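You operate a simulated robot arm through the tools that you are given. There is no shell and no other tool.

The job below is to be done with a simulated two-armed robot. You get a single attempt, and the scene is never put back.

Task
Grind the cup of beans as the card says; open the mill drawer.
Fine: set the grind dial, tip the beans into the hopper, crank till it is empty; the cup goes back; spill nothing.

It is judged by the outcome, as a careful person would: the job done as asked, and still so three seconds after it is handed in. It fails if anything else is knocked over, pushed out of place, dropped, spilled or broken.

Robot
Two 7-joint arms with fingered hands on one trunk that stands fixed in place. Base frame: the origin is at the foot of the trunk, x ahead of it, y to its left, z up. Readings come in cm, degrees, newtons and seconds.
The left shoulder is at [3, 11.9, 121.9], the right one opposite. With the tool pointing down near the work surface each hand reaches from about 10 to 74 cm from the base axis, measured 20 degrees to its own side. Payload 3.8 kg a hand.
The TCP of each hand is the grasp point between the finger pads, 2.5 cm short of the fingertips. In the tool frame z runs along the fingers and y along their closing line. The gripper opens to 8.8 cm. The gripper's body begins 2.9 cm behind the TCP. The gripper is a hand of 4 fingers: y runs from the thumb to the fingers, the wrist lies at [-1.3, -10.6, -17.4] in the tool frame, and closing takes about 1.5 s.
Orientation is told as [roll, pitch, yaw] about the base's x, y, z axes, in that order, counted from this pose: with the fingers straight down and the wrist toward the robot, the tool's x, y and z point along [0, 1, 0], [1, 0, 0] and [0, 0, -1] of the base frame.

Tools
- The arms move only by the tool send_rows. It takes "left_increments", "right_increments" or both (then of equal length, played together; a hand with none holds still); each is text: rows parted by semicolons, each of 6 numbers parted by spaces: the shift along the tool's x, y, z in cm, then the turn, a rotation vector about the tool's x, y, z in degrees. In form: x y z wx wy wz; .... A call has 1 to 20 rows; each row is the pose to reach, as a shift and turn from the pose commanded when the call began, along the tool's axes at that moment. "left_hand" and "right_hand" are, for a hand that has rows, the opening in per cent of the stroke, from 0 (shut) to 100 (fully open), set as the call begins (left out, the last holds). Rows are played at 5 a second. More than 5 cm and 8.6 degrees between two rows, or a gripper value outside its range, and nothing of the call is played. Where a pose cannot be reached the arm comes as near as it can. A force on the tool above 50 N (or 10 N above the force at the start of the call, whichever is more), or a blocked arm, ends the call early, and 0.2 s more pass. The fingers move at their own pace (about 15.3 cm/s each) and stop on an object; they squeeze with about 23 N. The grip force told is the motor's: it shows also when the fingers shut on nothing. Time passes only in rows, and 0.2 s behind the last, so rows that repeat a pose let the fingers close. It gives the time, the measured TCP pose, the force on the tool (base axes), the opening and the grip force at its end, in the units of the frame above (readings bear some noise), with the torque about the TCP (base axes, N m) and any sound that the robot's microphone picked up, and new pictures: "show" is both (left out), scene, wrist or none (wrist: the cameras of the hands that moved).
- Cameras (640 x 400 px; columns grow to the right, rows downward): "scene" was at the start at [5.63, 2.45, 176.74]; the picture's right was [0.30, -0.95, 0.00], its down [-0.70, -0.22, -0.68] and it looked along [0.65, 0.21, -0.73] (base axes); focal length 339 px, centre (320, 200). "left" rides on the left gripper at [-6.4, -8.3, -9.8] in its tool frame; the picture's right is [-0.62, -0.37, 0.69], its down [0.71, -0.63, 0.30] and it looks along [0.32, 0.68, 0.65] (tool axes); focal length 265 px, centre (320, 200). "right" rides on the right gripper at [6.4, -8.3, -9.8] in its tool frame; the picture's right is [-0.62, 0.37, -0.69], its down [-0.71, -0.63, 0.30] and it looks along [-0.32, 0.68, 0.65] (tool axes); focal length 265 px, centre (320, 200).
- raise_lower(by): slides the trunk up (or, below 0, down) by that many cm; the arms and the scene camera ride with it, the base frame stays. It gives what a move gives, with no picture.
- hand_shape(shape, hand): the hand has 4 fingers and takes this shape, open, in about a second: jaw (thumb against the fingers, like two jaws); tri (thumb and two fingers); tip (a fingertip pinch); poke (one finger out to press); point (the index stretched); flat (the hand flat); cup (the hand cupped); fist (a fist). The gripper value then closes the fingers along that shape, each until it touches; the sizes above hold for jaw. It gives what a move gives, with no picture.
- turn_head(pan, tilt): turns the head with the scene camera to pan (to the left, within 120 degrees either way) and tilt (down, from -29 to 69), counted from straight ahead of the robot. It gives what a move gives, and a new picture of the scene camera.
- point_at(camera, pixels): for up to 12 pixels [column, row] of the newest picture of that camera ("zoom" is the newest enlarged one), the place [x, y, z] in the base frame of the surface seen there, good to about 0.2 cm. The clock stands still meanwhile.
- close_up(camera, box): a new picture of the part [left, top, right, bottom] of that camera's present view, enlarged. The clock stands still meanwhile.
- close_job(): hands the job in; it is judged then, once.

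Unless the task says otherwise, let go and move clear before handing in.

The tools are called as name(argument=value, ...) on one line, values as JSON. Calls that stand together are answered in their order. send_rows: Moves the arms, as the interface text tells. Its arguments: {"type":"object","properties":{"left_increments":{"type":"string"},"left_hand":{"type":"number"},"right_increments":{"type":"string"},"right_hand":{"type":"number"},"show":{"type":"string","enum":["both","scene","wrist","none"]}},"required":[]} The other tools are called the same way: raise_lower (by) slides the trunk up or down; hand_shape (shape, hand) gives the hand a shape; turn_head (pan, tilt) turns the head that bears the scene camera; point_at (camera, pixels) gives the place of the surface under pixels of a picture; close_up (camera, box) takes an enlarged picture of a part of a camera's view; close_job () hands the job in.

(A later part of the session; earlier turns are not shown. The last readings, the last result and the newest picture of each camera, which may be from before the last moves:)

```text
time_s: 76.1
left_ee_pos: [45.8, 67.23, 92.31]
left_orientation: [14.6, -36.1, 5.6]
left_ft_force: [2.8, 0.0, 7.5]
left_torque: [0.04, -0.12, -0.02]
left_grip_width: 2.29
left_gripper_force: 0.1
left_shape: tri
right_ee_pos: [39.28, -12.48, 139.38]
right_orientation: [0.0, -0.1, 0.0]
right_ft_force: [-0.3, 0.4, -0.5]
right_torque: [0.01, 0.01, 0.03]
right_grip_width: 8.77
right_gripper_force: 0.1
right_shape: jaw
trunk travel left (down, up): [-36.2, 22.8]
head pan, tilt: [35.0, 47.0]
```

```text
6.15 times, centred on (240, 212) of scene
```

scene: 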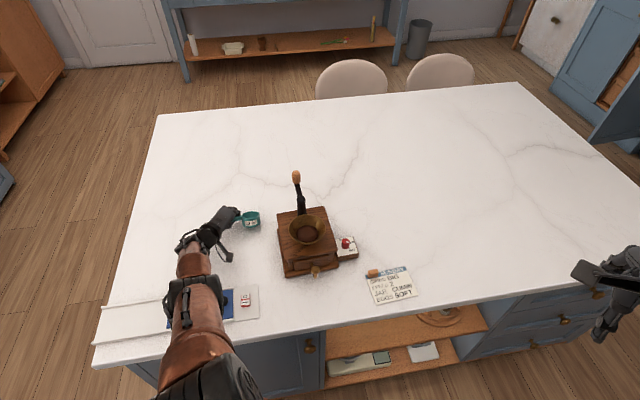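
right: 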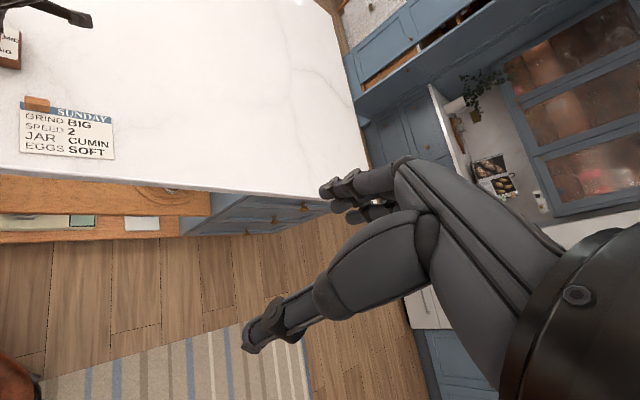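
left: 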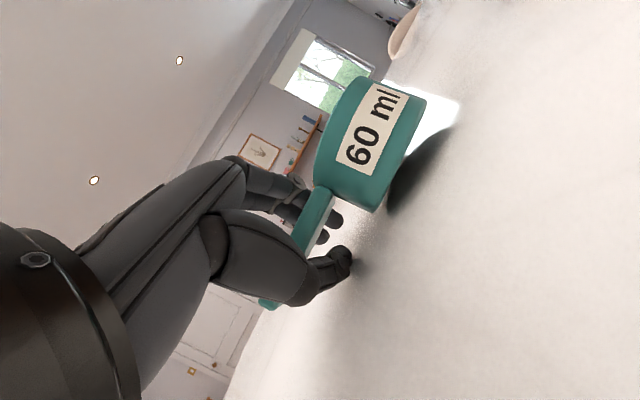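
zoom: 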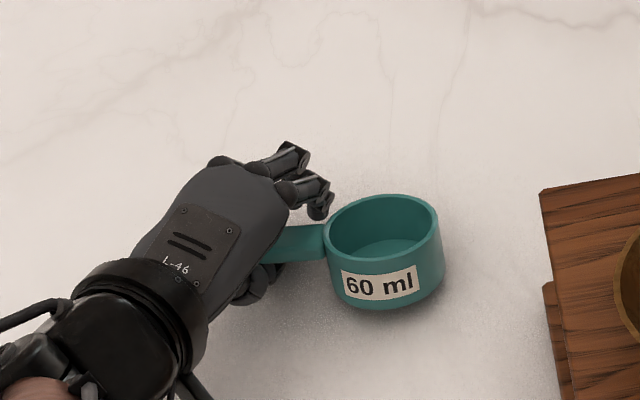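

The handle is now free between the fingers and the cup looks nearly flat. I'll open more and measure.

send_rows(left_increments="0 0 0 0 0 0; 0 0 0 0 0 0", left_hand=40, show="wrist")

close_up(camera="scene", box=[200, 180, 280, 245])

point_at(camera="zoom", pixels=[[328, 243], [437, 216], [350, 255], [420, 243], [397, 196], [347, 208], [390, 307], [290, 245], [275, 250]])

```text
time_s: 76.7
left_ee_pos: [45.81, 67.22, 92.33]
left_orientation: [14.5, -36.3, 5.6]
left_ft_force: [3.8, 0.8, 10.5]
left_torque: [0.06, -0.18, 0.01]
left_grip_width: 3.06
left_gripper_force: 0.0
left_shape: tri
right_ee_pos: [39.31, -12.33, 139.46]
right_orientation: [0.1, 0.0, 0.0]
right_ft_force: [-0.3, -0.2, 0.6]
right_torque: [-0.01, -0.04, 0.01]
right_grip_width: 8.76
right_gripper_force: 0.1
right_shape: jaw
trunk travel left (down, up): [-36.2, 22.8]
head pan, tilt: [35.0, 47.0]
```

left: 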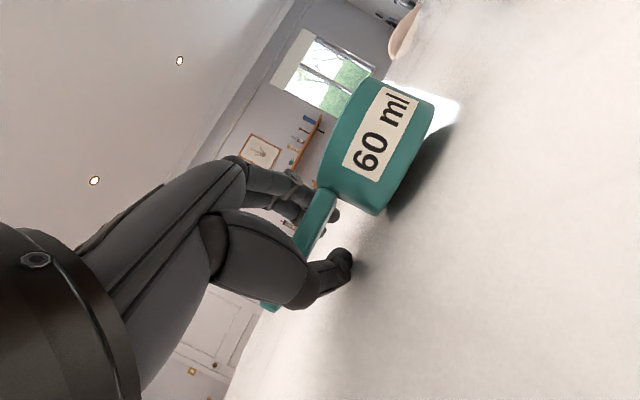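

```text
6.15 times, centred on (240, 212) of scene
```

zoom: 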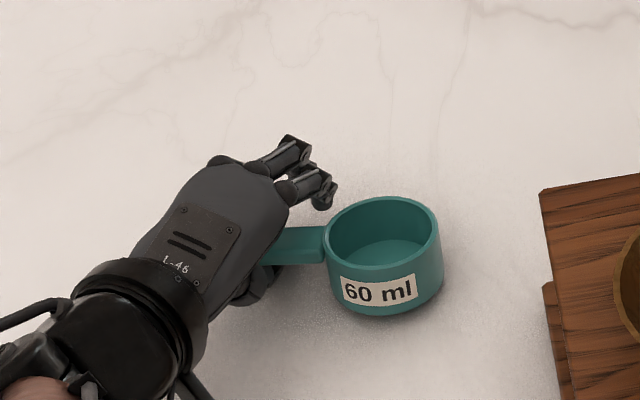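

```text
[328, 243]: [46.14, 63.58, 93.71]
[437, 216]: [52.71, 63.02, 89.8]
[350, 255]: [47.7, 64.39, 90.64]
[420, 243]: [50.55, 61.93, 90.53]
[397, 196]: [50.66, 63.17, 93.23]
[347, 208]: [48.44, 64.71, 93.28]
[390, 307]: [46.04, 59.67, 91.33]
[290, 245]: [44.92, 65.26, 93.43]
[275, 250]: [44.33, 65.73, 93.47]
```

The cup is almost flat, with its handle resting lightly on the thumb. I'll withdraw the hand along its own finger axis, slowly, so the thumb slides out lengthwise.

send_rows(left_increments="0 0 -0.6 0 0 0; 0 0 -1.2 0 0 0; 0 0 -1.8 0 0 0; 0 0 -2.4 0 0 0; 0 0 -3 0 0 0", left_hand=50, show="wrist")

close_up(camera="scene", box=[200, 180, 280, 245])

```text
time_s: 77.9
left_ee_pos: [45.21, 67.82, 93.14]
left_orientation: [14.4, -36.1, 5.6]
left_ft_force: [2.2, -2.4, 6.4]
left_torque: [-0.07, -0.01, 0.01]
left_grip_width: 3.91
left_gripper_force: 0.0
left_shape: tri
left hand out of reach, approached as far as the arm can: row 2, 3, 4, 5
right_ee_pos: [39.28, -12.39, 139.4]
right_orientation: [0.0, 0.0, 0.0]
right_ft_force: [0.5, 0.2, 0.2]
right_torque: [0.0, 0.0, -0.02]
right_grip_width: 8.77
right_gripper_force: 0.0
right_shape: jaw
trunk travel left (down, up): [-36.2, 22.8]
head pan, tilt: [35.0, 47.0]
```

left: 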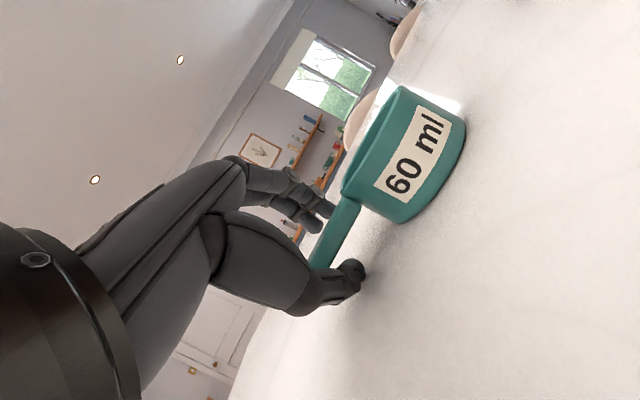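

```text
6.15 times, centred on (240, 212) of scene
```

zoom: 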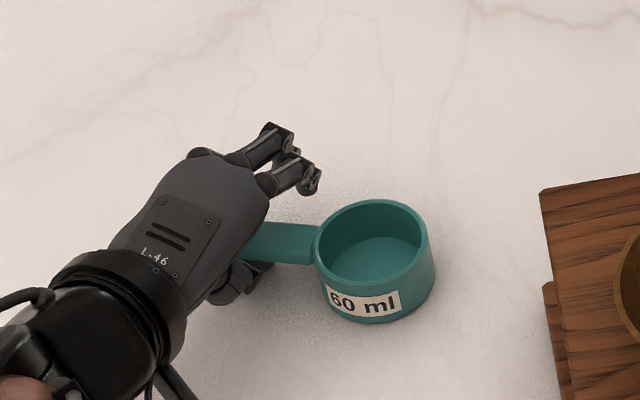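

The cup now stands flat, but the arm can only move a little from here. I'll look closely at how the thumb sits relative to the handle.

close_up(camera="left", box=[230, 80, 480, 320])

point_at(camera="left", pixels=[[335, 230], [325, 255], [345, 215], [355, 270], [340, 290], [330, 205], [320, 225], [300, 215], [400, 95], [455, 125], [400, 220]])

```text
1.67 times, centred on (355, 200) of left
```

zoom: 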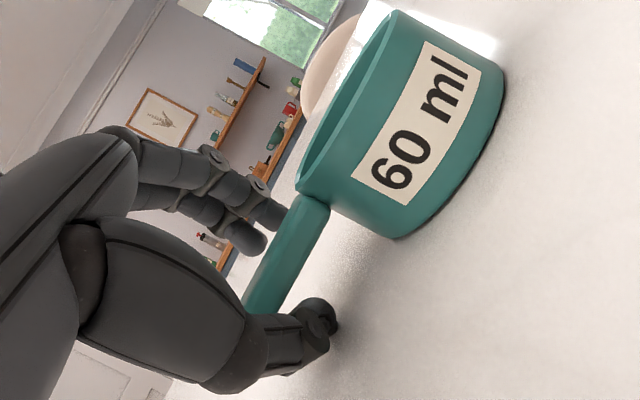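

```text
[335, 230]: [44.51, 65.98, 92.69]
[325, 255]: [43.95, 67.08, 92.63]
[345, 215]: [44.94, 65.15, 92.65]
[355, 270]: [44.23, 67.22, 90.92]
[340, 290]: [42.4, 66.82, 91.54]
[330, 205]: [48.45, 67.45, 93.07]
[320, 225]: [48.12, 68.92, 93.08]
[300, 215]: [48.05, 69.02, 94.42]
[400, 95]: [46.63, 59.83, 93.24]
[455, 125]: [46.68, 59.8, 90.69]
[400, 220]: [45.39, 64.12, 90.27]
```

The cup stands flat (rim z 93.2). Only the thumb tip is slightly under the near edge of the handle, and the fingers have about 2.5 cm of room beyond it. I'll shift the hand 1.5 cm back toward the robot to free the thumb.

send_rows(left_increments="-0.23 -0.32 -0.3 0 0 0; -0.46 -0.64 -0.6 0 0 0; -0.69 -0.96 -0.9 0 0 0; -0.69 -0.96 -0.9 0 0 0", show="wrist")

close_up(camera="left", box=[230, 80, 480, 320])

```text
time_s: 78.9
left_ee_pos: [44.46, 67.71, 92.58]
left_orientation: [14.5, -36.3, 5.6]
left_ft_force: [4.8, 0.6, 10.3]
left_torque: [0.0, -0.15, 0.0]
left_grip_width: 3.8
left_gripper_force: 0.1
left_shape: tri
left hand out of reach, approached as far as the arm can: row 1, 2, 3, 4
right_ee_pos: [39.19, -12.49, 139.33]
right_orientation: [0.1, 0.0, 0.1]
right_ft_force: [-0.8, 0.3, -0.4]
right_torque: [-0.02, -0.01, 0.02]
right_grip_width: 8.77
right_gripper_force: 0.0
right_shape: jaw
trunk travel left (down, up): [-36.2, 22.8]
head pan, tilt: [35.0, 47.0]
```

left: 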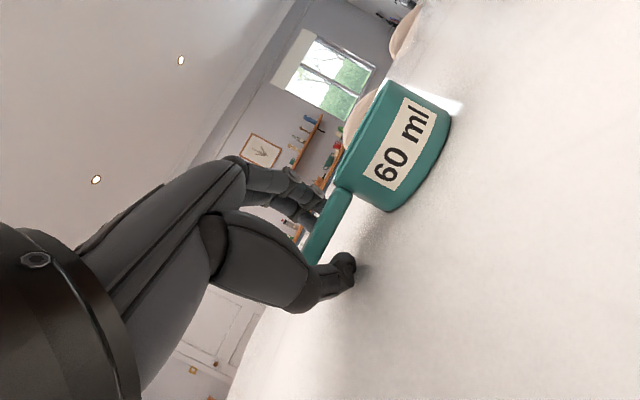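

```text
1.67 times, centred on (355, 200) of left
```

zoom: 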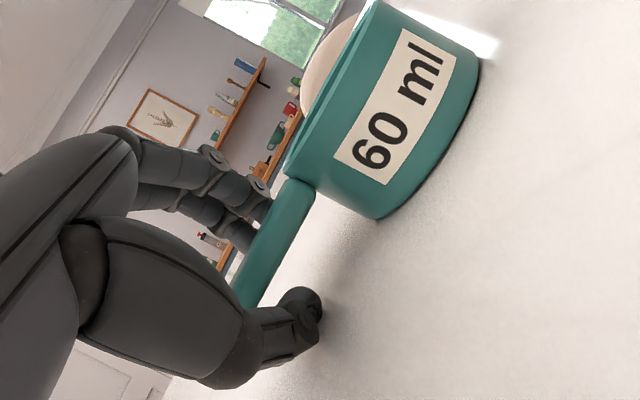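

The thumb is clear of the near side now. I'll lift vertically with the trunk and check the cup stays put.

raise_lower(by=0.6)

close_up(camera="left", box=[230, 80, 480, 320])

raise_lower(by=1.0)

close_up(camera="left", box=[230, 80, 480, 320])

```text
time_s: 79.5
left_ee_pos: [44.49, 67.64, 93.0]
left_orientation: [14.5, -36.3, 5.7]
left_ft_force: [2.0, 0.0, 7.1]
left_torque: [0.02, -0.07, 0.01]
left_grip_width: 3.87
left_gripper_force: 0.1
left_shape: tri
right_ee_pos: [39.3, -12.39, 140.11]
right_orientation: [0.0, 0.0, 0.0]
right_ft_force: [-1.0, -0.2, -0.2]
right_torque: [0.02, -0.01, 0.0]
right_grip_width: 8.76
right_gripper_force: 0.0
right_shape: jaw
trunk travel left (down, up): [-36.8, 22.2]
head pan, tilt: [35.0, 47.0]
```

```text
1.67 times, centred on (355, 200) of left
```

zoom: 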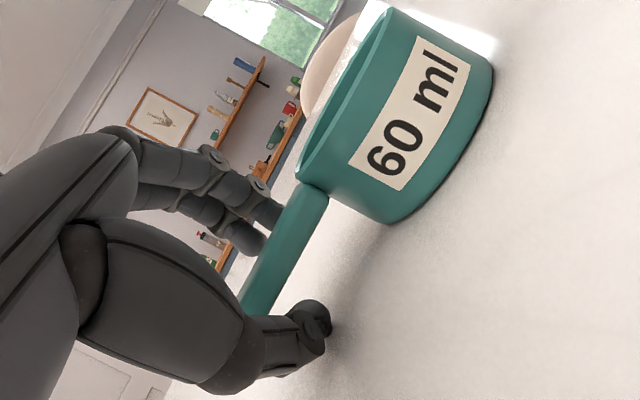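

```text
time_s: 80.0
left_ee_pos: [44.38, 67.78, 93.92]
left_orientation: [14.4, -36.1, 5.7]
left_ft_force: [-0.7, 0.8, 1.2]
left_torque: [-0.02, -0.01, -0.02]
left_grip_width: 4.36
left_gripper_force: 0.1
left_shape: tri
right_ee_pos: [39.36, -12.34, 141.07]
right_orientation: [-0.1, 0.0, 0.0]
right_ft_force: [0.1, 0.7, 0.1]
right_torque: [-0.02, 0.02, 0.04]
right_grip_width: 8.75
right_gripper_force: 0.1
right_shape: jaw
trunk travel left (down, up): [-37.8, 21.2]
head pan, tilt: [35.0, 47.0]
```

```text
1.67 times, centred on (355, 200) of left
```

zoom: 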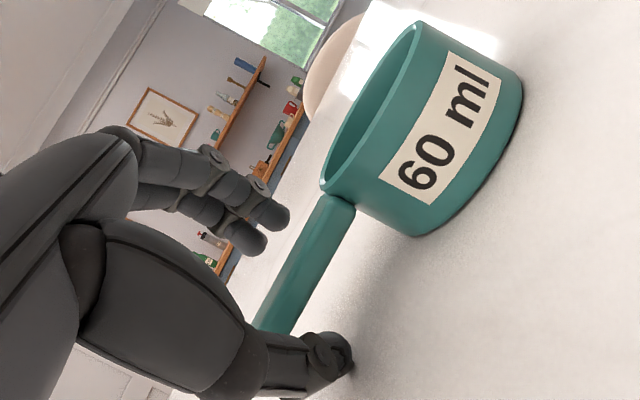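

The hand is lifting cleanly and the cup stays flat. I'll raise 6 cm more.

raise_lower(by=6)

send_rows(left_increments="0.4 1.18 -1.56 0 0 0; 0.8 2.36 -3.1 0 0 0; 1.2 3.5 -4.7 0 0 0; 1.2 3.5 -4.7 0 0 0", show="both")

```text
time_s: 81.0
left_ee_pos: [44.49, 67.71, 99.99]
left_orientation: [14.4, -36.3, 5.6]
left_ft_force: [0.2, 0.5, 0.3]
left_torque: [0.01, 0.02, -0.03]
left_grip_width: 4.37
left_gripper_force: 0.1
left_shape: tri
right_ee_pos: [39.41, -12.28, 147.12]
right_orientation: [0.0, 0.0, 0.0]
right_ft_force: [0.0, -0.5, 0.2]
right_torque: [-0.04, 0.02, 0.01]
right_grip_width: 8.76
right_gripper_force: 0.1
right_shape: jaw
trunk travel left (down, up): [-43.8, 15.2]
head pan, tilt: [35.0, 47.0]
```

```text
time_s: 82.0
left_ee_pos: [45.77, 70.23, 104.56]
left_orientation: [14.4, -36.3, 5.8]
left_ft_force: [0.2, -0.5, -0.4]
left_torque: [0.04, -0.01, 0.03]
left_grip_width: 4.37
left_gripper_force: 0.0
left_shape: tri
left hand out of reach, approached as far as the arm can: row 1, 2, 3, 4
right_ee_pos: [39.36, -12.29, 147.07]
right_orientation: [0.0, 0.0, 0.0]
right_ft_force: [0.2, 0.6, -0.2]
right_torque: [0.01, 0.02, 0.03]
right_grip_width: 8.77
right_gripper_force: 0.1
right_shape: jaw
trunk travel left (down, up): [-43.8, 15.2]
head pan, tilt: [35.0, 47.0]
```

scene: 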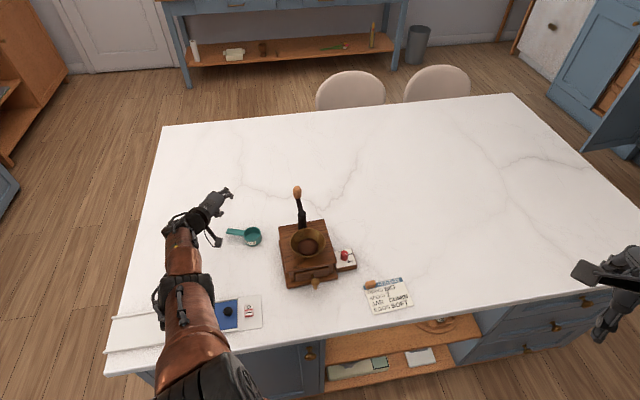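
left: 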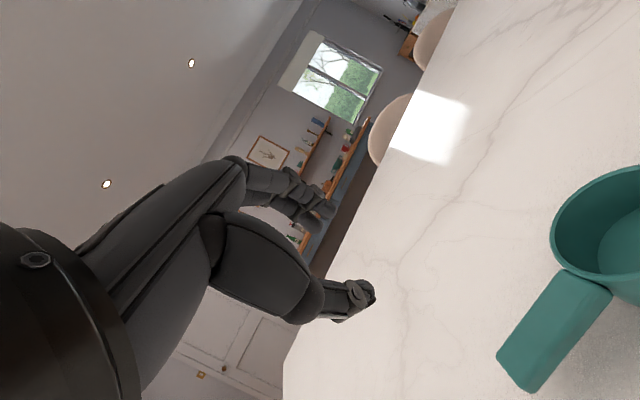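

The cup stands upright and empty on the clear counter. I'll measure its new pose before regrasping.

close_up(camera="scene", box=[215, 215, 275, 255])

point_at(camera="zoom", pixels=[[140, 145], [135, 190], [290, 165], [285, 205], [210, 178], [160, 170], [325, 220], [490, 190], [400, 265], [390, 140], [295, 175], [400, 210]])

```text
10.00 times, centred on (245, 235) of scene
```

zoom: 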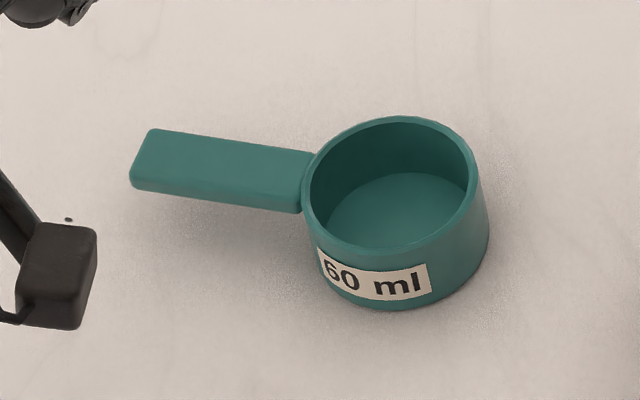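

```text
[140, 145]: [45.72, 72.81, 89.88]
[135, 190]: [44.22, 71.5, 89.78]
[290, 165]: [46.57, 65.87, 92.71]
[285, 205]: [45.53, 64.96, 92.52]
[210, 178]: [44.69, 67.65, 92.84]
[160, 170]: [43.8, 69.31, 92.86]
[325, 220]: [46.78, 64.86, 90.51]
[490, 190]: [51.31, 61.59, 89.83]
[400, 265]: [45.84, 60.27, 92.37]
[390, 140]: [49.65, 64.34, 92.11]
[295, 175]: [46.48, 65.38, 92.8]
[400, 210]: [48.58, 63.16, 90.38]
```

I'll take a few more precise points on the rim and handle ends, and also check a dark speck at (68,218).

point_at(camera="zoom", pixels=[[305, 200], [476, 170], [350, 247], [440, 228], [400, 120], [340, 140], [153, 140], [140, 178], [300, 205], [305, 158], [68, 218], [60, 250]])

```text
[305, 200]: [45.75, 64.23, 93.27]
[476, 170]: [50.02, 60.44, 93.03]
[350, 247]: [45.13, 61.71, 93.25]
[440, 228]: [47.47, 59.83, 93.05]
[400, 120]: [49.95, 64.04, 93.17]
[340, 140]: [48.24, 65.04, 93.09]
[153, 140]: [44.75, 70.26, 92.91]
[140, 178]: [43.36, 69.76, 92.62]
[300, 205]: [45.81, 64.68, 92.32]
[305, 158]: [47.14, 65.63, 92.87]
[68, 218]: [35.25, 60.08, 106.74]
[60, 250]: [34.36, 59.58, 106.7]
```

The speck is part of the camera bracket, not a bean. The cup's centre is (47.75, 62.5) with its handle at angle -63.6°. I'll bring the hand upright above the handle with yaw about 26.4°.

send_rows(left_increments="-0.24 0.66 -1.16 6.35 -1.2 -2.55; -0.48 1.32 -2.3 12.7 -2.4 -5.1; -0.72 1.98 -3.5 19 -3.55 -7.65; -0.97 2.63 -4.65 25.4 -4.7 -10.2; -1.2 3.3 -5.8 31.7 -5.9 -12.7; -1.45 3.95 -6.97 38.1 -7.1 -15.3; -1.45 3.95 -6.97 38.1 -7.1 -15.3", show="none")

raise_lower(by=-6.3)

close_up(camera="left", box=[200, 100, 600, 350])

```text
time_s: 83.6
left_ee_pos: [45.32, 66.84, 112.29]
left_orientation: [0.2, 0.0, 26.2]
left_ft_force: [0.8, 0.5, -0.5]
left_torque: [-0.02, -0.02, 0.01]
left_grip_width: 4.4
left_gripper_force: 0.1
left_shape: tri
left hand out of reach, approached as far as the arm can: row 1, 2, 3, 4, 5, 6
right_ee_pos: [39.26, -12.44, 147.03]
right_orientation: [0.0, -0.1, -0.1]
right_ft_force: [0.3, 0.5, -0.9]
right_torque: [0.04, 0.01, 0.02]
right_grip_width: 8.79
right_gripper_force: 0.1
right_shape: jaw
trunk travel left (down, up): [-43.8, 15.2]
head pan, tilt: [35.0, 47.0]
```

```text
time_s: 84.7
left_ee_pos: [45.35, 66.88, 105.98]
left_orientation: [0.2, 0.0, 26.3]
left_ft_force: [0.7, 0.1, -0.1]
left_torque: [0.0, 0.0, 0.02]
left_grip_width: 4.39
left_gripper_force: 0.1
left_shape: tri
right_ee_pos: [39.28, -12.31, 140.71]
right_orientation: [0.1, 0.1, 0.0]
right_ft_force: [0.4, -0.7, -0.3]
right_torque: [-0.01, -0.01, 0.03]
right_grip_width: 8.78
right_gripper_force: 0.1
right_shape: jaw
trunk travel left (down, up): [-37.5, 21.5]
head pan, tilt: [35.0, 47.0]
```

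```text
1.60 times, centred on (400, 225) of left
```

zoom: 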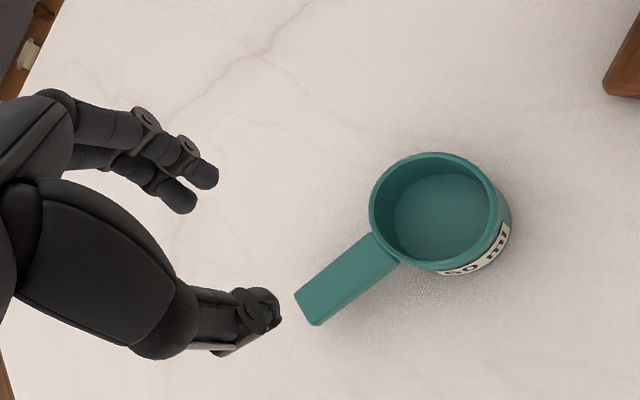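

The hand is aligned above the handle, so I'll descend to it.

send_rows(left_increments="0.05 0.1 3.5 0 0 0; 0.1 0.2 7 0 0 0; 0.1 0.2 10 0 0 0; 0.1 0.2 10 0 0 0", show="none")

send_rows(left_increments="0 0 1 0 0 0; 0 0 2 0 0 0; 0 0 3 0 0 0; 0 0 3 0 0 0", show="wrist")

close_up(camera="left", box=[200, 100, 520, 330])

```text
time_s: 85.7
left_ee_pos: [45.31, 67.07, 95.76]
left_orientation: [0.3, 0.0, 26.3]
left_ft_force: [0.9, -0.3, -0.6]
left_torque: [0.0, 0.01, 0.01]
left_grip_width: 4.42
left_gripper_force: 0.2
left_shape: tri
right_ee_pos: [39.35, -12.25, 140.76]
right_orientation: [-0.1, 0.0, 0.1]
right_ft_force: [-0.2, -0.5, 0.0]
right_torque: [-0.03, 0.0, 0.01]
right_grip_width: 8.76
right_gripper_force: 0.1
right_shape: jaw
trunk travel left (down, up): [-37.5, 21.5]
head pan, tilt: [35.0, 47.0]
```

```text
time_s: 86.7
left_ee_pos: [45.38, 66.99, 92.99]
left_orientation: [0.2, 0.1, 26.3]
left_ft_force: [0.5, 0.1, -0.1]
left_torque: [-0.03, 0.01, 0.04]
left_grip_width: 4.38
left_gripper_force: 0.0
left_shape: tri
right_ee_pos: [39.28, -12.32, 140.74]
right_orientation: [0.0, 0.0, -0.1]
right_ft_force: [-1.0, 0.1, 0.4]
right_torque: [0.02, 0.03, 0.01]
right_grip_width: 8.76
right_gripper_force: 0.0
right_shape: jaw
trunk travel left (down, up): [-37.5, 21.5]
head pan, tilt: [35.0, 47.0]
```

left: 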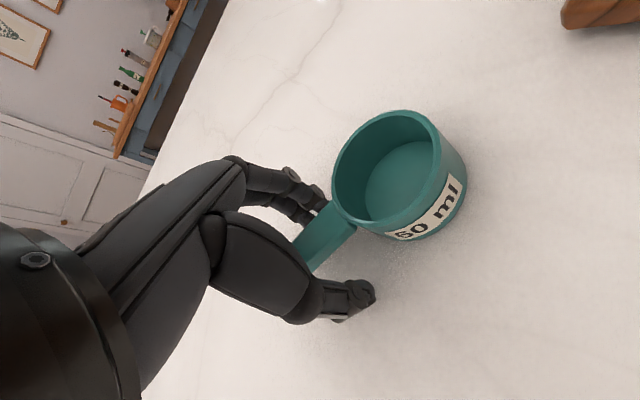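

```text
1.74 times, centred on (360, 215) of left
```

zoom: 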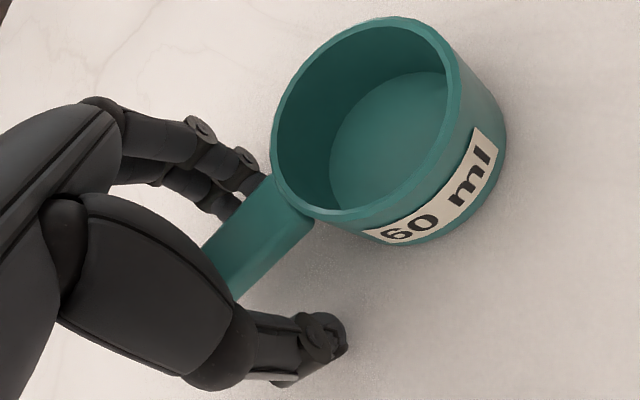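

The handle is between the fingers, so I'll close and lift only slightly.

send_rows(left_increments="0 0 0 0 0 0; 0 0 0 0 0 0; 0 0 0 0 0 0; 0 0 0 0 0 0; 0 0 0 0 0 0; 0 0 0 0 0 0; 0 0 -0.3 0 0 0; 0 0 -0.7 0 0 0; 0 0 -1 0 0 0; 0 0 -1 0 0 0", left_hand=0, show="wrist")

close_up(camera="left", box=[200, 80, 520, 310])

```text
time_s: 88.9
left_ee_pos: [45.44, 67.1, 93.96]
left_orientation: [0.2, 0.0, 26.4]
left_ft_force: [-0.1, -0.4, 0.0]
left_torque: [0.04, 0.0, -0.02]
left_grip_width: 1.15
left_gripper_force: 23.0
left_shape: tri
right_ee_pos: [39.41, -12.27, 140.66]
right_orientation: [0.0, 0.0, 0.0]
right_ft_force: [-0.3, 0.2, -0.3]
right_torque: [0.04, 0.02, -0.01]
right_grip_width: 8.76
right_gripper_force: 0.0
right_shape: jaw
trunk travel left (down, up): [-37.5, 21.5]
head pan, tilt: [35.0, 47.0]
```

left: 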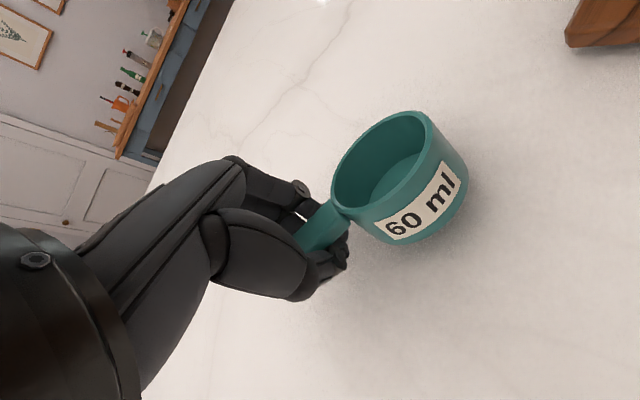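

```text
1.74 times, centred on (360, 195) of left
```

zoom: 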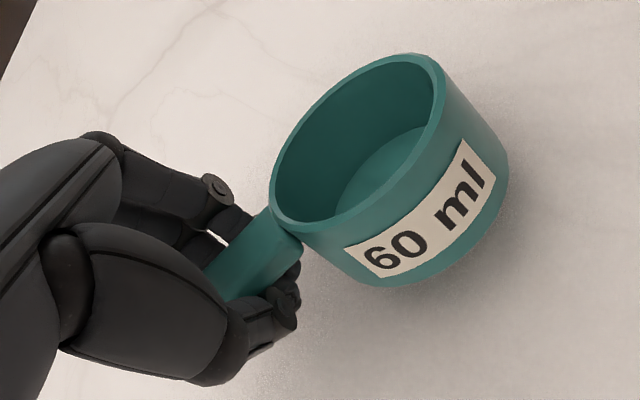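

The cup rolled a little in this lower grip. The first grip, with the TCP at z 93.35, held it level, so I'll set it back down, open, raise the hand 0.45 cm and regrip there.

send_rows(left_increments="0 0 0.5 0 0 0; 0 0 0.9 0 0 0; 0 0 0.9 0 0 0", show="none")

send_rows(left_increments="0 0 0 0 0 0; 0 0 0 0 0 0; 0 0 0 0 0 0; 0 0 -0.2 0 0 0; 0 0 -0.38 0 0 0; 0 0 -0.38 0 0 0", left_hand=50, show="wrist")

close_up(camera="left", box=[200, 80, 520, 310])

point_at(camera="left", pixels=[[330, 215], [320, 250], [345, 222], [300, 245], [360, 235], [335, 170], [430, 150], [385, 115], [390, 220]])

```text
time_s: 89.7
left_ee_pos: [45.6, 67.1, 93.18]
left_orientation: [0.2, 0.0, 26.3]
left_ft_force: [-0.2, -0.2, 0.9]
left_torque: [0.0, -0.04, -0.02]
left_grip_width: 1.13
left_gripper_force: 23.1
left_shape: tri
right_ee_pos: [39.36, -12.37, 140.74]
right_orientation: [-0.1, 0.1, 0.0]
right_ft_force: [0.0, -0.3, -1.7]
right_torque: [-0.02, -0.02, -0.01]
right_grip_width: 8.79
right_gripper_force: 0.0
right_shape: jaw
trunk travel left (down, up): [-37.5, 21.5]
head pan, tilt: [35.0, 47.0]
```

```text
time_s: 91.1
left_ee_pos: [45.55, 67.14, 93.44]
left_orientation: [0.1, 0.0, 26.2]
left_ft_force: [0.2, 0.0, -0.1]
left_torque: [0.03, -0.01, -0.03]
left_grip_width: 4.35
left_gripper_force: 0.0
left_shape: tri
right_ee_pos: [39.38, -12.32, 140.79]
right_orientation: [0.1, 0.1, 0.0]
right_ft_force: [1.0, -0.4, 0.0]
right_torque: [0.0, -0.01, 0.02]
right_grip_width: 8.75
right_gripper_force: 0.0
right_shape: jaw
trunk travel left (down, up): [-37.5, 21.5]
head pan, tilt: [35.0, 47.0]
```

left: 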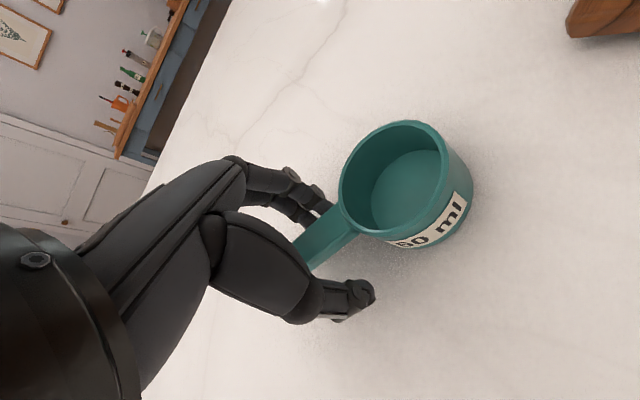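

```text
1.74 times, centred on (360, 195) of left
```

zoom: 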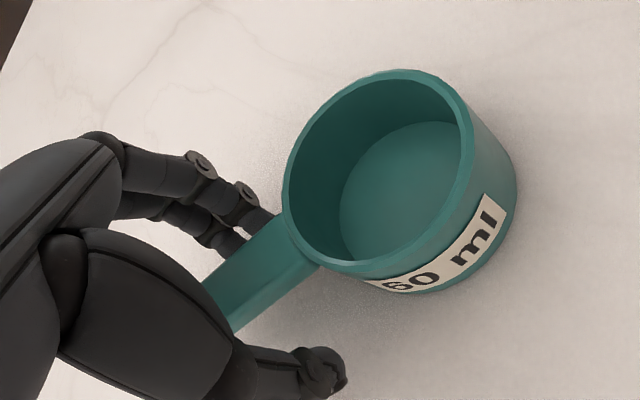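

```text
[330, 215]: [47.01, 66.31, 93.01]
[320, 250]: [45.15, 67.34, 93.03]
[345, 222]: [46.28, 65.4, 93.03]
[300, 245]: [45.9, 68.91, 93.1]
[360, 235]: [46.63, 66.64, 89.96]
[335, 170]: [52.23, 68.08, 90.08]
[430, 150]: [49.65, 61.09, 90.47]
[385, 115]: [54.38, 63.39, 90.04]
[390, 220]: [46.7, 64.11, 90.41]
```

The cup is flat again. I'll make a small lateral correction, close, and lift 0.8 cm to test.

send_rows(left_increments="0 0.3 0 0 0 -2; 0 0.3 0 0 0 -2; 0 0.3 0 0 0 -2", show="none")

send_rows(left_increments="0 0 0 0 0 0; 0 0 0 0 0 0; 0 0 0 0 0 0; 0 0 0 0 0 0; 0 0 0 0 0 0; 0 0 0 0 0 0; 0 0 -0.3 0 0 0; 0 0 -0.6 0 0 0; 0 0 -0.8 0 0 0; 0 0 -0.8 0 0 0", left_hand=0, show="wrist")

close_up(camera="left", box=[200, 80, 520, 310])

```text
time_s: 91.9
left_ee_pos: [45.7, 67.33, 93.38]
left_orientation: [0.2, 0.0, 28.3]
left_ft_force: [-0.6, 0.3, -0.2]
left_torque: [0.0, -0.02, 0.01]
left_grip_width: 4.38
left_gripper_force: 0.2
left_shape: tri
right_ee_pos: [39.33, -12.17, 140.79]
right_orientation: [0.0, 0.0, 0.1]
right_ft_force: [0.1, 0.4, 0.6]
right_torque: [-0.02, 0.01, -0.01]
right_grip_width: 8.79
right_gripper_force: 0.1
right_shape: jaw
trunk travel left (down, up): [-37.5, 21.5]
head pan, tilt: [35.0, 47.0]
```

```text
time_s: 94.1
left_ee_pos: [45.82, 67.36, 94.25]
left_orientation: [0.0, -0.1, 28.3]
left_ft_force: [0.1, -0.1, -1.3]
left_torque: [0.04, 0.01, 0.03]
left_grip_width: 1.24
left_gripper_force: 22.7
left_shape: tri
right_ee_pos: [39.3, -12.29, 140.7]
right_orientation: [0.0, 0.0, 0.0]
right_ft_force: [-0.1, 0.3, -0.3]
right_torque: [-0.01, 0.0, -0.01]
right_grip_width: 8.81
right_gripper_force: 0.0
right_shape: jaw
trunk travel left (down, up): [-37.5, 21.5]
head pan, tilt: [35.0, 47.0]
```

left: 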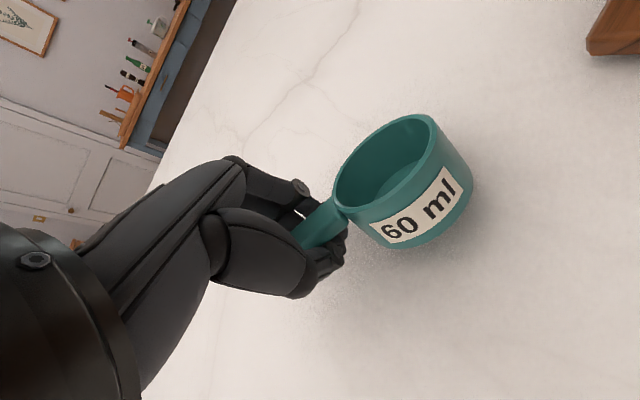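

```text
1.74 times, centred on (360, 195) of left
```

zoom: 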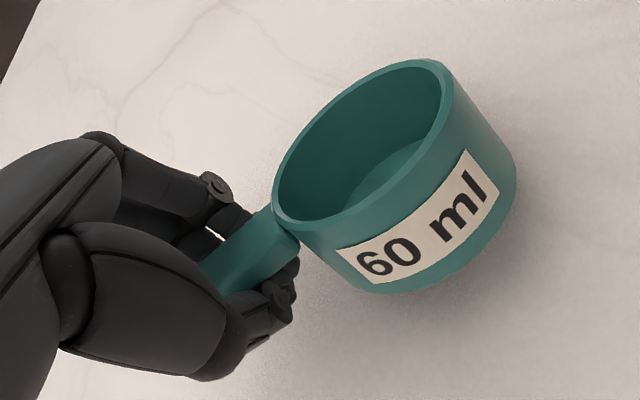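

The empty cup rolls about 20° when lifted but settles flat on contact, so that's harmless. I'll carry it low to its home spot, turning to yaw 42.8°.

send_rows(left_increments="0 0 -0.8 0 0 0; 0 0 -1.8 0 0 0; -0.6 -1.3 -2 0 0 -1.5; -1.2 -2.6 -2 0 0 -3; -1.8 -3.9 -2 0 0 -4.5; -2.4 -5.3 -2 0 0 -6; -3 -6.6 -2 0 0 -7.3; -3.55 -7.9 -2 0 0 -8.7; -4.1 -9.2 -2 0 0 -10.2; -4.7 -10.5 -2 0 0 -11.6; -5.3 -11.8 -2 0 0 -13; -5.7 -12.7 -2 0 0 -14; -5.91 -13.17 -2 0 0 -14.5; -5.91 -13.17 -2 0 0 -14.5", show="both")

close_up(camera="left", box=[200, 80, 520, 310])

point_at(camera="left", pixels=[[335, 195], [437, 125], [365, 222], [400, 116], [350, 155], [430, 165], [320, 225], [400, 180]])

```text
time_s: 97.1
left_ee_pos: [36.95, 55.77, 96.16]
left_orientation: [0.2, 0.1, 42.8]
left_ft_force: [0.9, 0.0, 0.1]
left_torque: [0.05, 0.04, -0.01]
left_grip_width: 1.08
left_gripper_force: 22.9
left_shape: tri
right_ee_pos: [39.31, -12.27, 140.77]
right_orientation: [0.0, 0.0, 0.1]
right_ft_force: [0.5, 0.9, -0.8]
right_torque: [-0.05, 0.03, 0.03]
right_grip_width: 8.78
right_gripper_force: 0.0
right_shape: jaw
trunk travel left (down, up): [-37.5, 21.5]
head pan, tilt: [35.0, 47.0]
```

scene: 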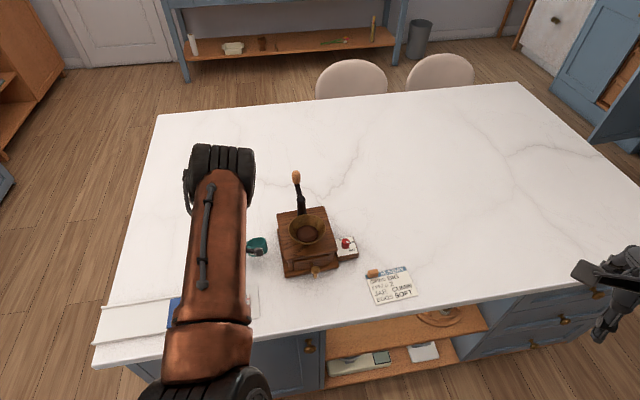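
left: 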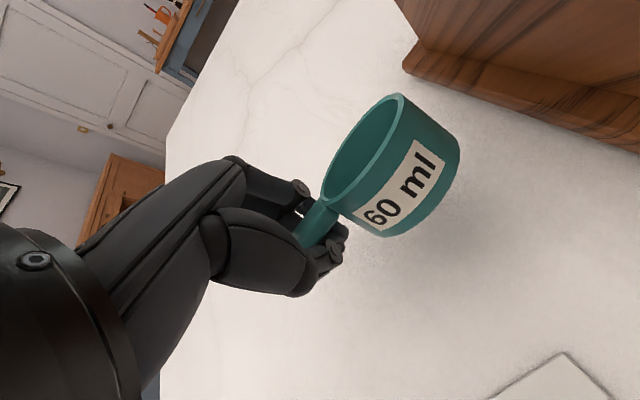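

```text
1.74 times, centred on (360, 195) of left
```

zoom: 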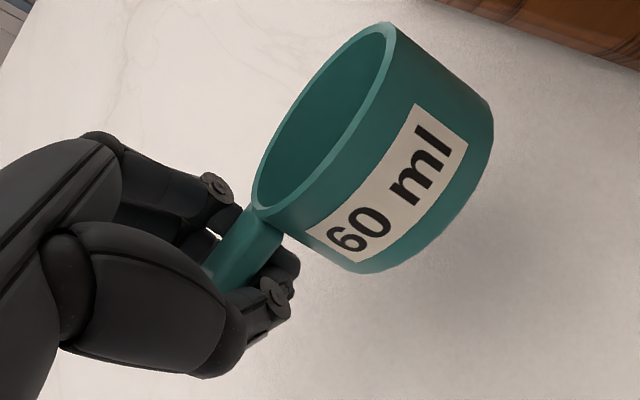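

```text
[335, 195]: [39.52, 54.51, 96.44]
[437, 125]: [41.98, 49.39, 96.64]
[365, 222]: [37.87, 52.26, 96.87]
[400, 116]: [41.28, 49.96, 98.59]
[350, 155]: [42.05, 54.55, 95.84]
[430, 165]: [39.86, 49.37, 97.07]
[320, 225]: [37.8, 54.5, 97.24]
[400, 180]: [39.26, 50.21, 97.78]
```

The cup rolled further, to a lean of about 40°. I'll tilt the hand 20° the other way to reduce it, and lower toward the counter.

send_rows(left_increments="0 0 0.4 -7 0 0; 0 0 0.8 -14 0 0; 0 0 1.2 -20 0 0; 0 0 1.2 -20 0 0", show="wrist")

point_at(camera="left", pixels=[[330, 205], [437, 125], [365, 222], [385, 105], [343, 165], [425, 215], [320, 225], [400, 180]])

close_up(camera="scene", box=[200, 200, 300, 300])

```text
time_s: 98.1
left_ee_pos: [37.05, 55.84, 94.89]
left_orientation: [0.2, -20.1, 42.8]
left_ft_force: [0.5, 0.7, -0.2]
left_torque: [-0.01, 0.03, 0.03]
left_grip_width: 1.08
left_gripper_force: 23.3
left_shape: tri
right_ee_pos: [39.22, -12.26, 140.73]
right_orientation: [0.0, 0.0, -0.1]
right_ft_force: [-0.4, 0.3, -0.2]
right_torque: [-0.02, 0.02, 0.0]
right_grip_width: 8.75
right_gripper_force: 0.0
right_shape: jaw
trunk travel left (down, up): [-37.5, 21.5]
head pan, tilt: [35.0, 47.0]
```

left: 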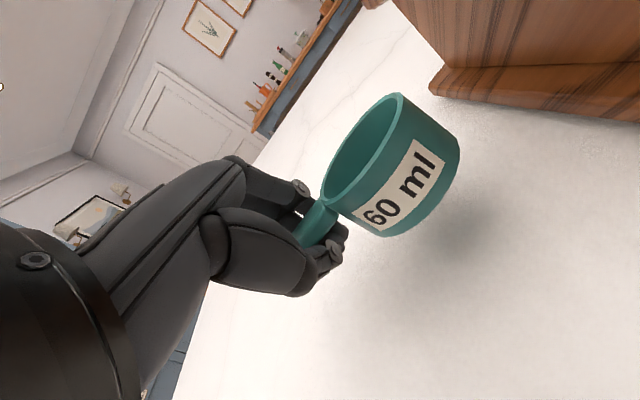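

```text
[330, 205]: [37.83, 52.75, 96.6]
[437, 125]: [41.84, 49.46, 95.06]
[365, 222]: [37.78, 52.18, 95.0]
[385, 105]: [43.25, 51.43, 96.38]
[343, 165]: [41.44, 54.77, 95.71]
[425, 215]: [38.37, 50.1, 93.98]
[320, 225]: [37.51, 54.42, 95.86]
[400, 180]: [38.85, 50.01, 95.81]
```

```text
4.00 times, centred on (250, 250) of scene
```

zoom: 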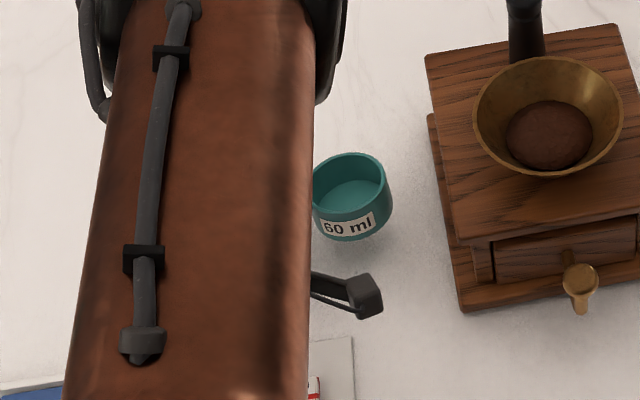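

In the scene zoom the cup looks almost level now. I'll measure its rim there.

close_up(camera="scene", box=[262, 230, 307, 270])

close_up(camera="scene", box=[245, 230, 290, 270])

```text
10.00 times, centred on (284, 250) of scene
```

zoom: 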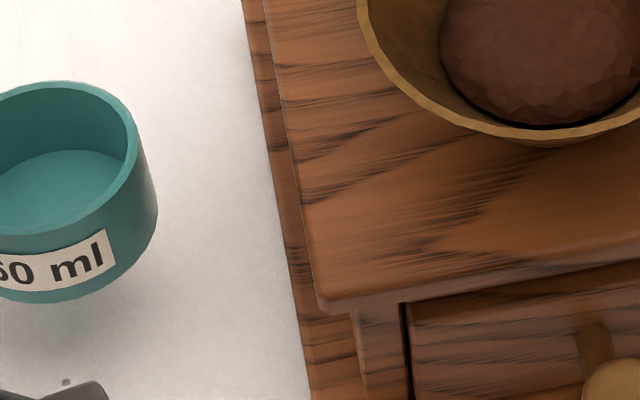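

```text
10.00 times, centred on (268, 250) of scene
```

zoom: 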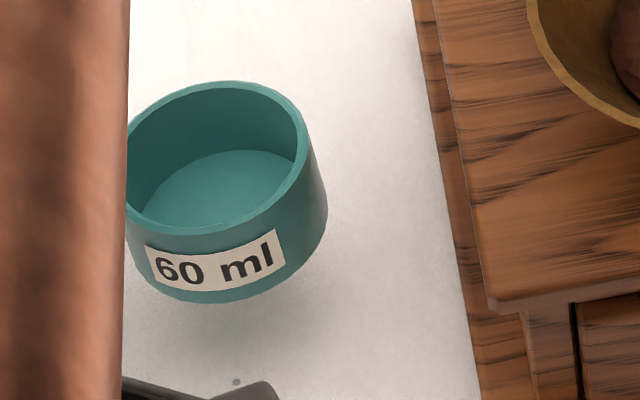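

point_at(camera="zoom", pixels=[[135, 190], [303, 150], [170, 230], [260, 215], [250, 86], [160, 107], [170, 290], [240, 295], [322, 210], [215, 180]])

```text
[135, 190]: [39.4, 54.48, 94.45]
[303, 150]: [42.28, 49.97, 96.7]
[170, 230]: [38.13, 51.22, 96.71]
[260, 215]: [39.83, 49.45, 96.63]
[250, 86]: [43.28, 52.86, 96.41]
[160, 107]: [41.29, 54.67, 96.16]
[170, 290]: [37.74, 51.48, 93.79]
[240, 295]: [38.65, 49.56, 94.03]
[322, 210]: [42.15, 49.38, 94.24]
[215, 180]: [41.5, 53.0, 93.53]
```

The cup is now level to within 5°, with its rim centre at (40.6, 52.05). Home is (40.0, 52.7), so I'll shift 0.9 cm along the handle and lower 2.2 cm.

send_rows(left_increments="0.45 -0.25 0.7 0 0 0; 0.89 -0.5 1.38 0 0 0; 0.89 -0.75 2.07 0 0 0; 0.89 -0.75 2.07 0 0 0", show="wrist")

close_up(camera="left", box=[200, 80, 520, 310])

close_up(camera="scene", box=[245, 230, 290, 270])

```text
time_s: 99.1
left_ee_pos: [36.32, 56.48, 92.78]
left_orientation: [0.2, -20.0, 42.8]
left_ft_force: [0.5, 0.3, -0.5]
left_torque: [0.06, -0.01, 0.03]
left_grip_width: 1.07
left_gripper_force: 23.0
left_shape: tri
right_ee_pos: [39.43, -12.32, 140.73]
right_orientation: [0.0, 0.0, 0.0]
right_ft_force: [0.0, 0.7, 0.5]
right_torque: [-0.02, 0.03, 0.01]
right_grip_width: 8.78
right_gripper_force: 0.0
right_shape: jaw
trunk travel left (down, up): [-37.5, 21.5]
head pan, tilt: [35.0, 47.0]
```

left: 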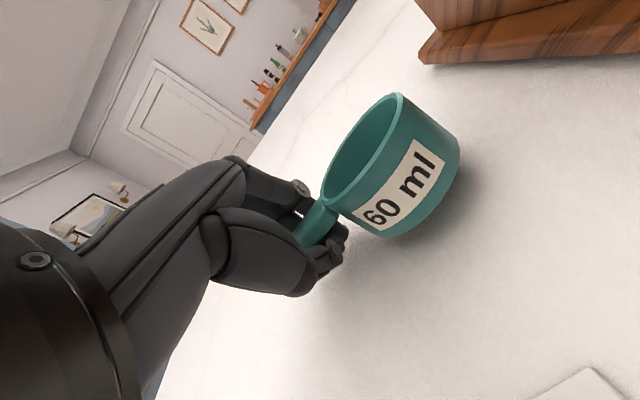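

```text
1.74 times, centred on (360, 195) of left
```

zoom: 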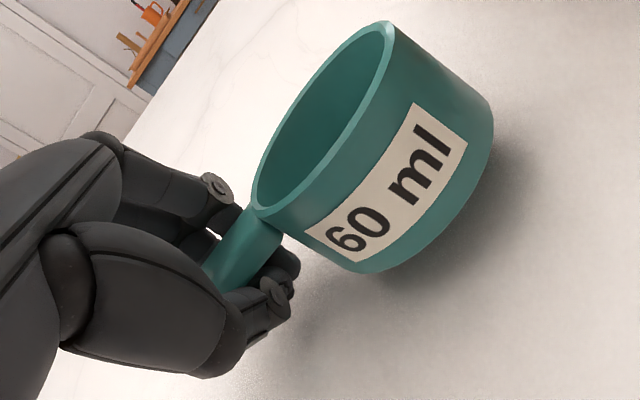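

```text
10.00 times, centred on (268, 250) of scene
```

zoom: 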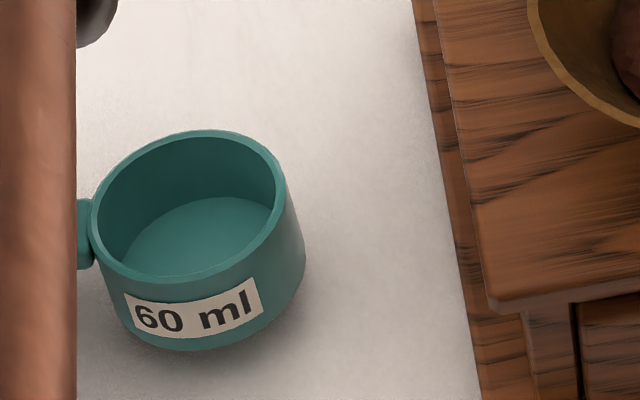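

There's no contact yet. I'll lower in small steps.

send_rows(left_increments="0 -0.1 0.28 0 0 0; 0 -0.2 0.56 0 0 0; 0 -0.24 0.66 0 0 0; 0 -0.24 0.66 0 0 0", show="none")

send_rows(left_increments="0 -0.07 0.19 0 0 0; 0 -0.14 0.38 0 0 0; 0 -0.14 0.38 0 0 0", show="wrist")

close_up(camera="scene", box=[245, 230, 290, 270])

point_at(camera="zoom", pixels=[[275, 215], [120, 285], [230, 270], [220, 145], [130, 175], [150, 345], [290, 290], [85, 250]])

```text
time_s: 100.1
left_ee_pos: [36.24, 56.64, 92.06]
left_orientation: [0.3, -20.1, 42.7]
left_ft_force: [0.8, 1.1, 1.3]
left_torque: [0.04, 0.03, 0.0]
left_grip_width: 1.07
left_gripper_force: 23.1
left_shape: tri
right_ee_pos: [39.34, -12.24, 140.72]
right_orientation: [0.0, 0.1, 0.1]
right_ft_force: [0.1, 0.3, -0.3]
right_torque: [0.0, -0.02, -0.01]
right_grip_width: 8.79
right_gripper_force: 0.1
right_shape: jaw
trunk travel left (down, up): [-37.5, 21.5]
head pan, tilt: [35.0, 47.0]
```

```text
time_s: 100.9
left_ee_pos: [36.26, 56.5, 92.01]
left_orientation: [0.2, -20.5, 42.7]
left_ft_force: [0.1, 2.1, 22.9]
left_torque: [0.18, -0.31, 0.02]
left_grip_width: 1.13
left_gripper_force: 23.2
left_shape: tri
right_ee_pos: [39.15, -12.42, 140.77]
right_orientation: [0.1, -0.2, 0.0]
right_ft_force: [0.3, 0.8, -0.4]
right_torque: [0.04, -0.01, 0.0]
right_grip_width: 8.76
right_gripper_force: 0.1
right_shape: jaw
trunk travel left (down, up): [-37.5, 21.5]
head pan, tilt: [35.0, 47.0]
```

left: 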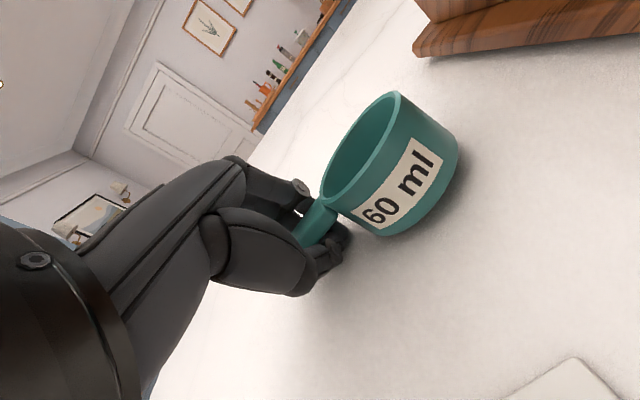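

```text
10.00 times, centred on (268, 250) of scene
```

zoom: 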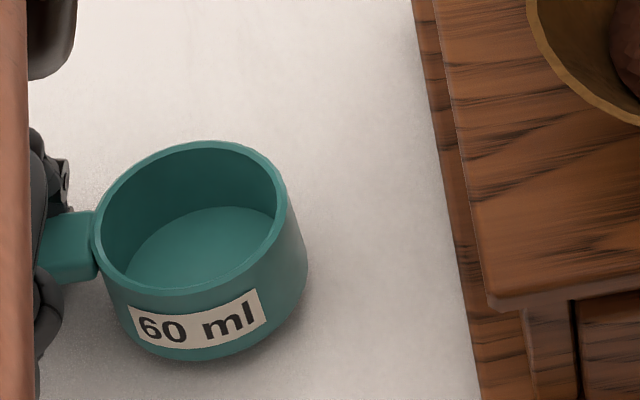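

```text
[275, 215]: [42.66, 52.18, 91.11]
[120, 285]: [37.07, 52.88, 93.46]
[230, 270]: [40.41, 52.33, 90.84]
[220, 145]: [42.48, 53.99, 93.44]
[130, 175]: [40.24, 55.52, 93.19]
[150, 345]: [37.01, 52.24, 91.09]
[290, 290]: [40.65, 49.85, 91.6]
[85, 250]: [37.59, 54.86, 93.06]
```

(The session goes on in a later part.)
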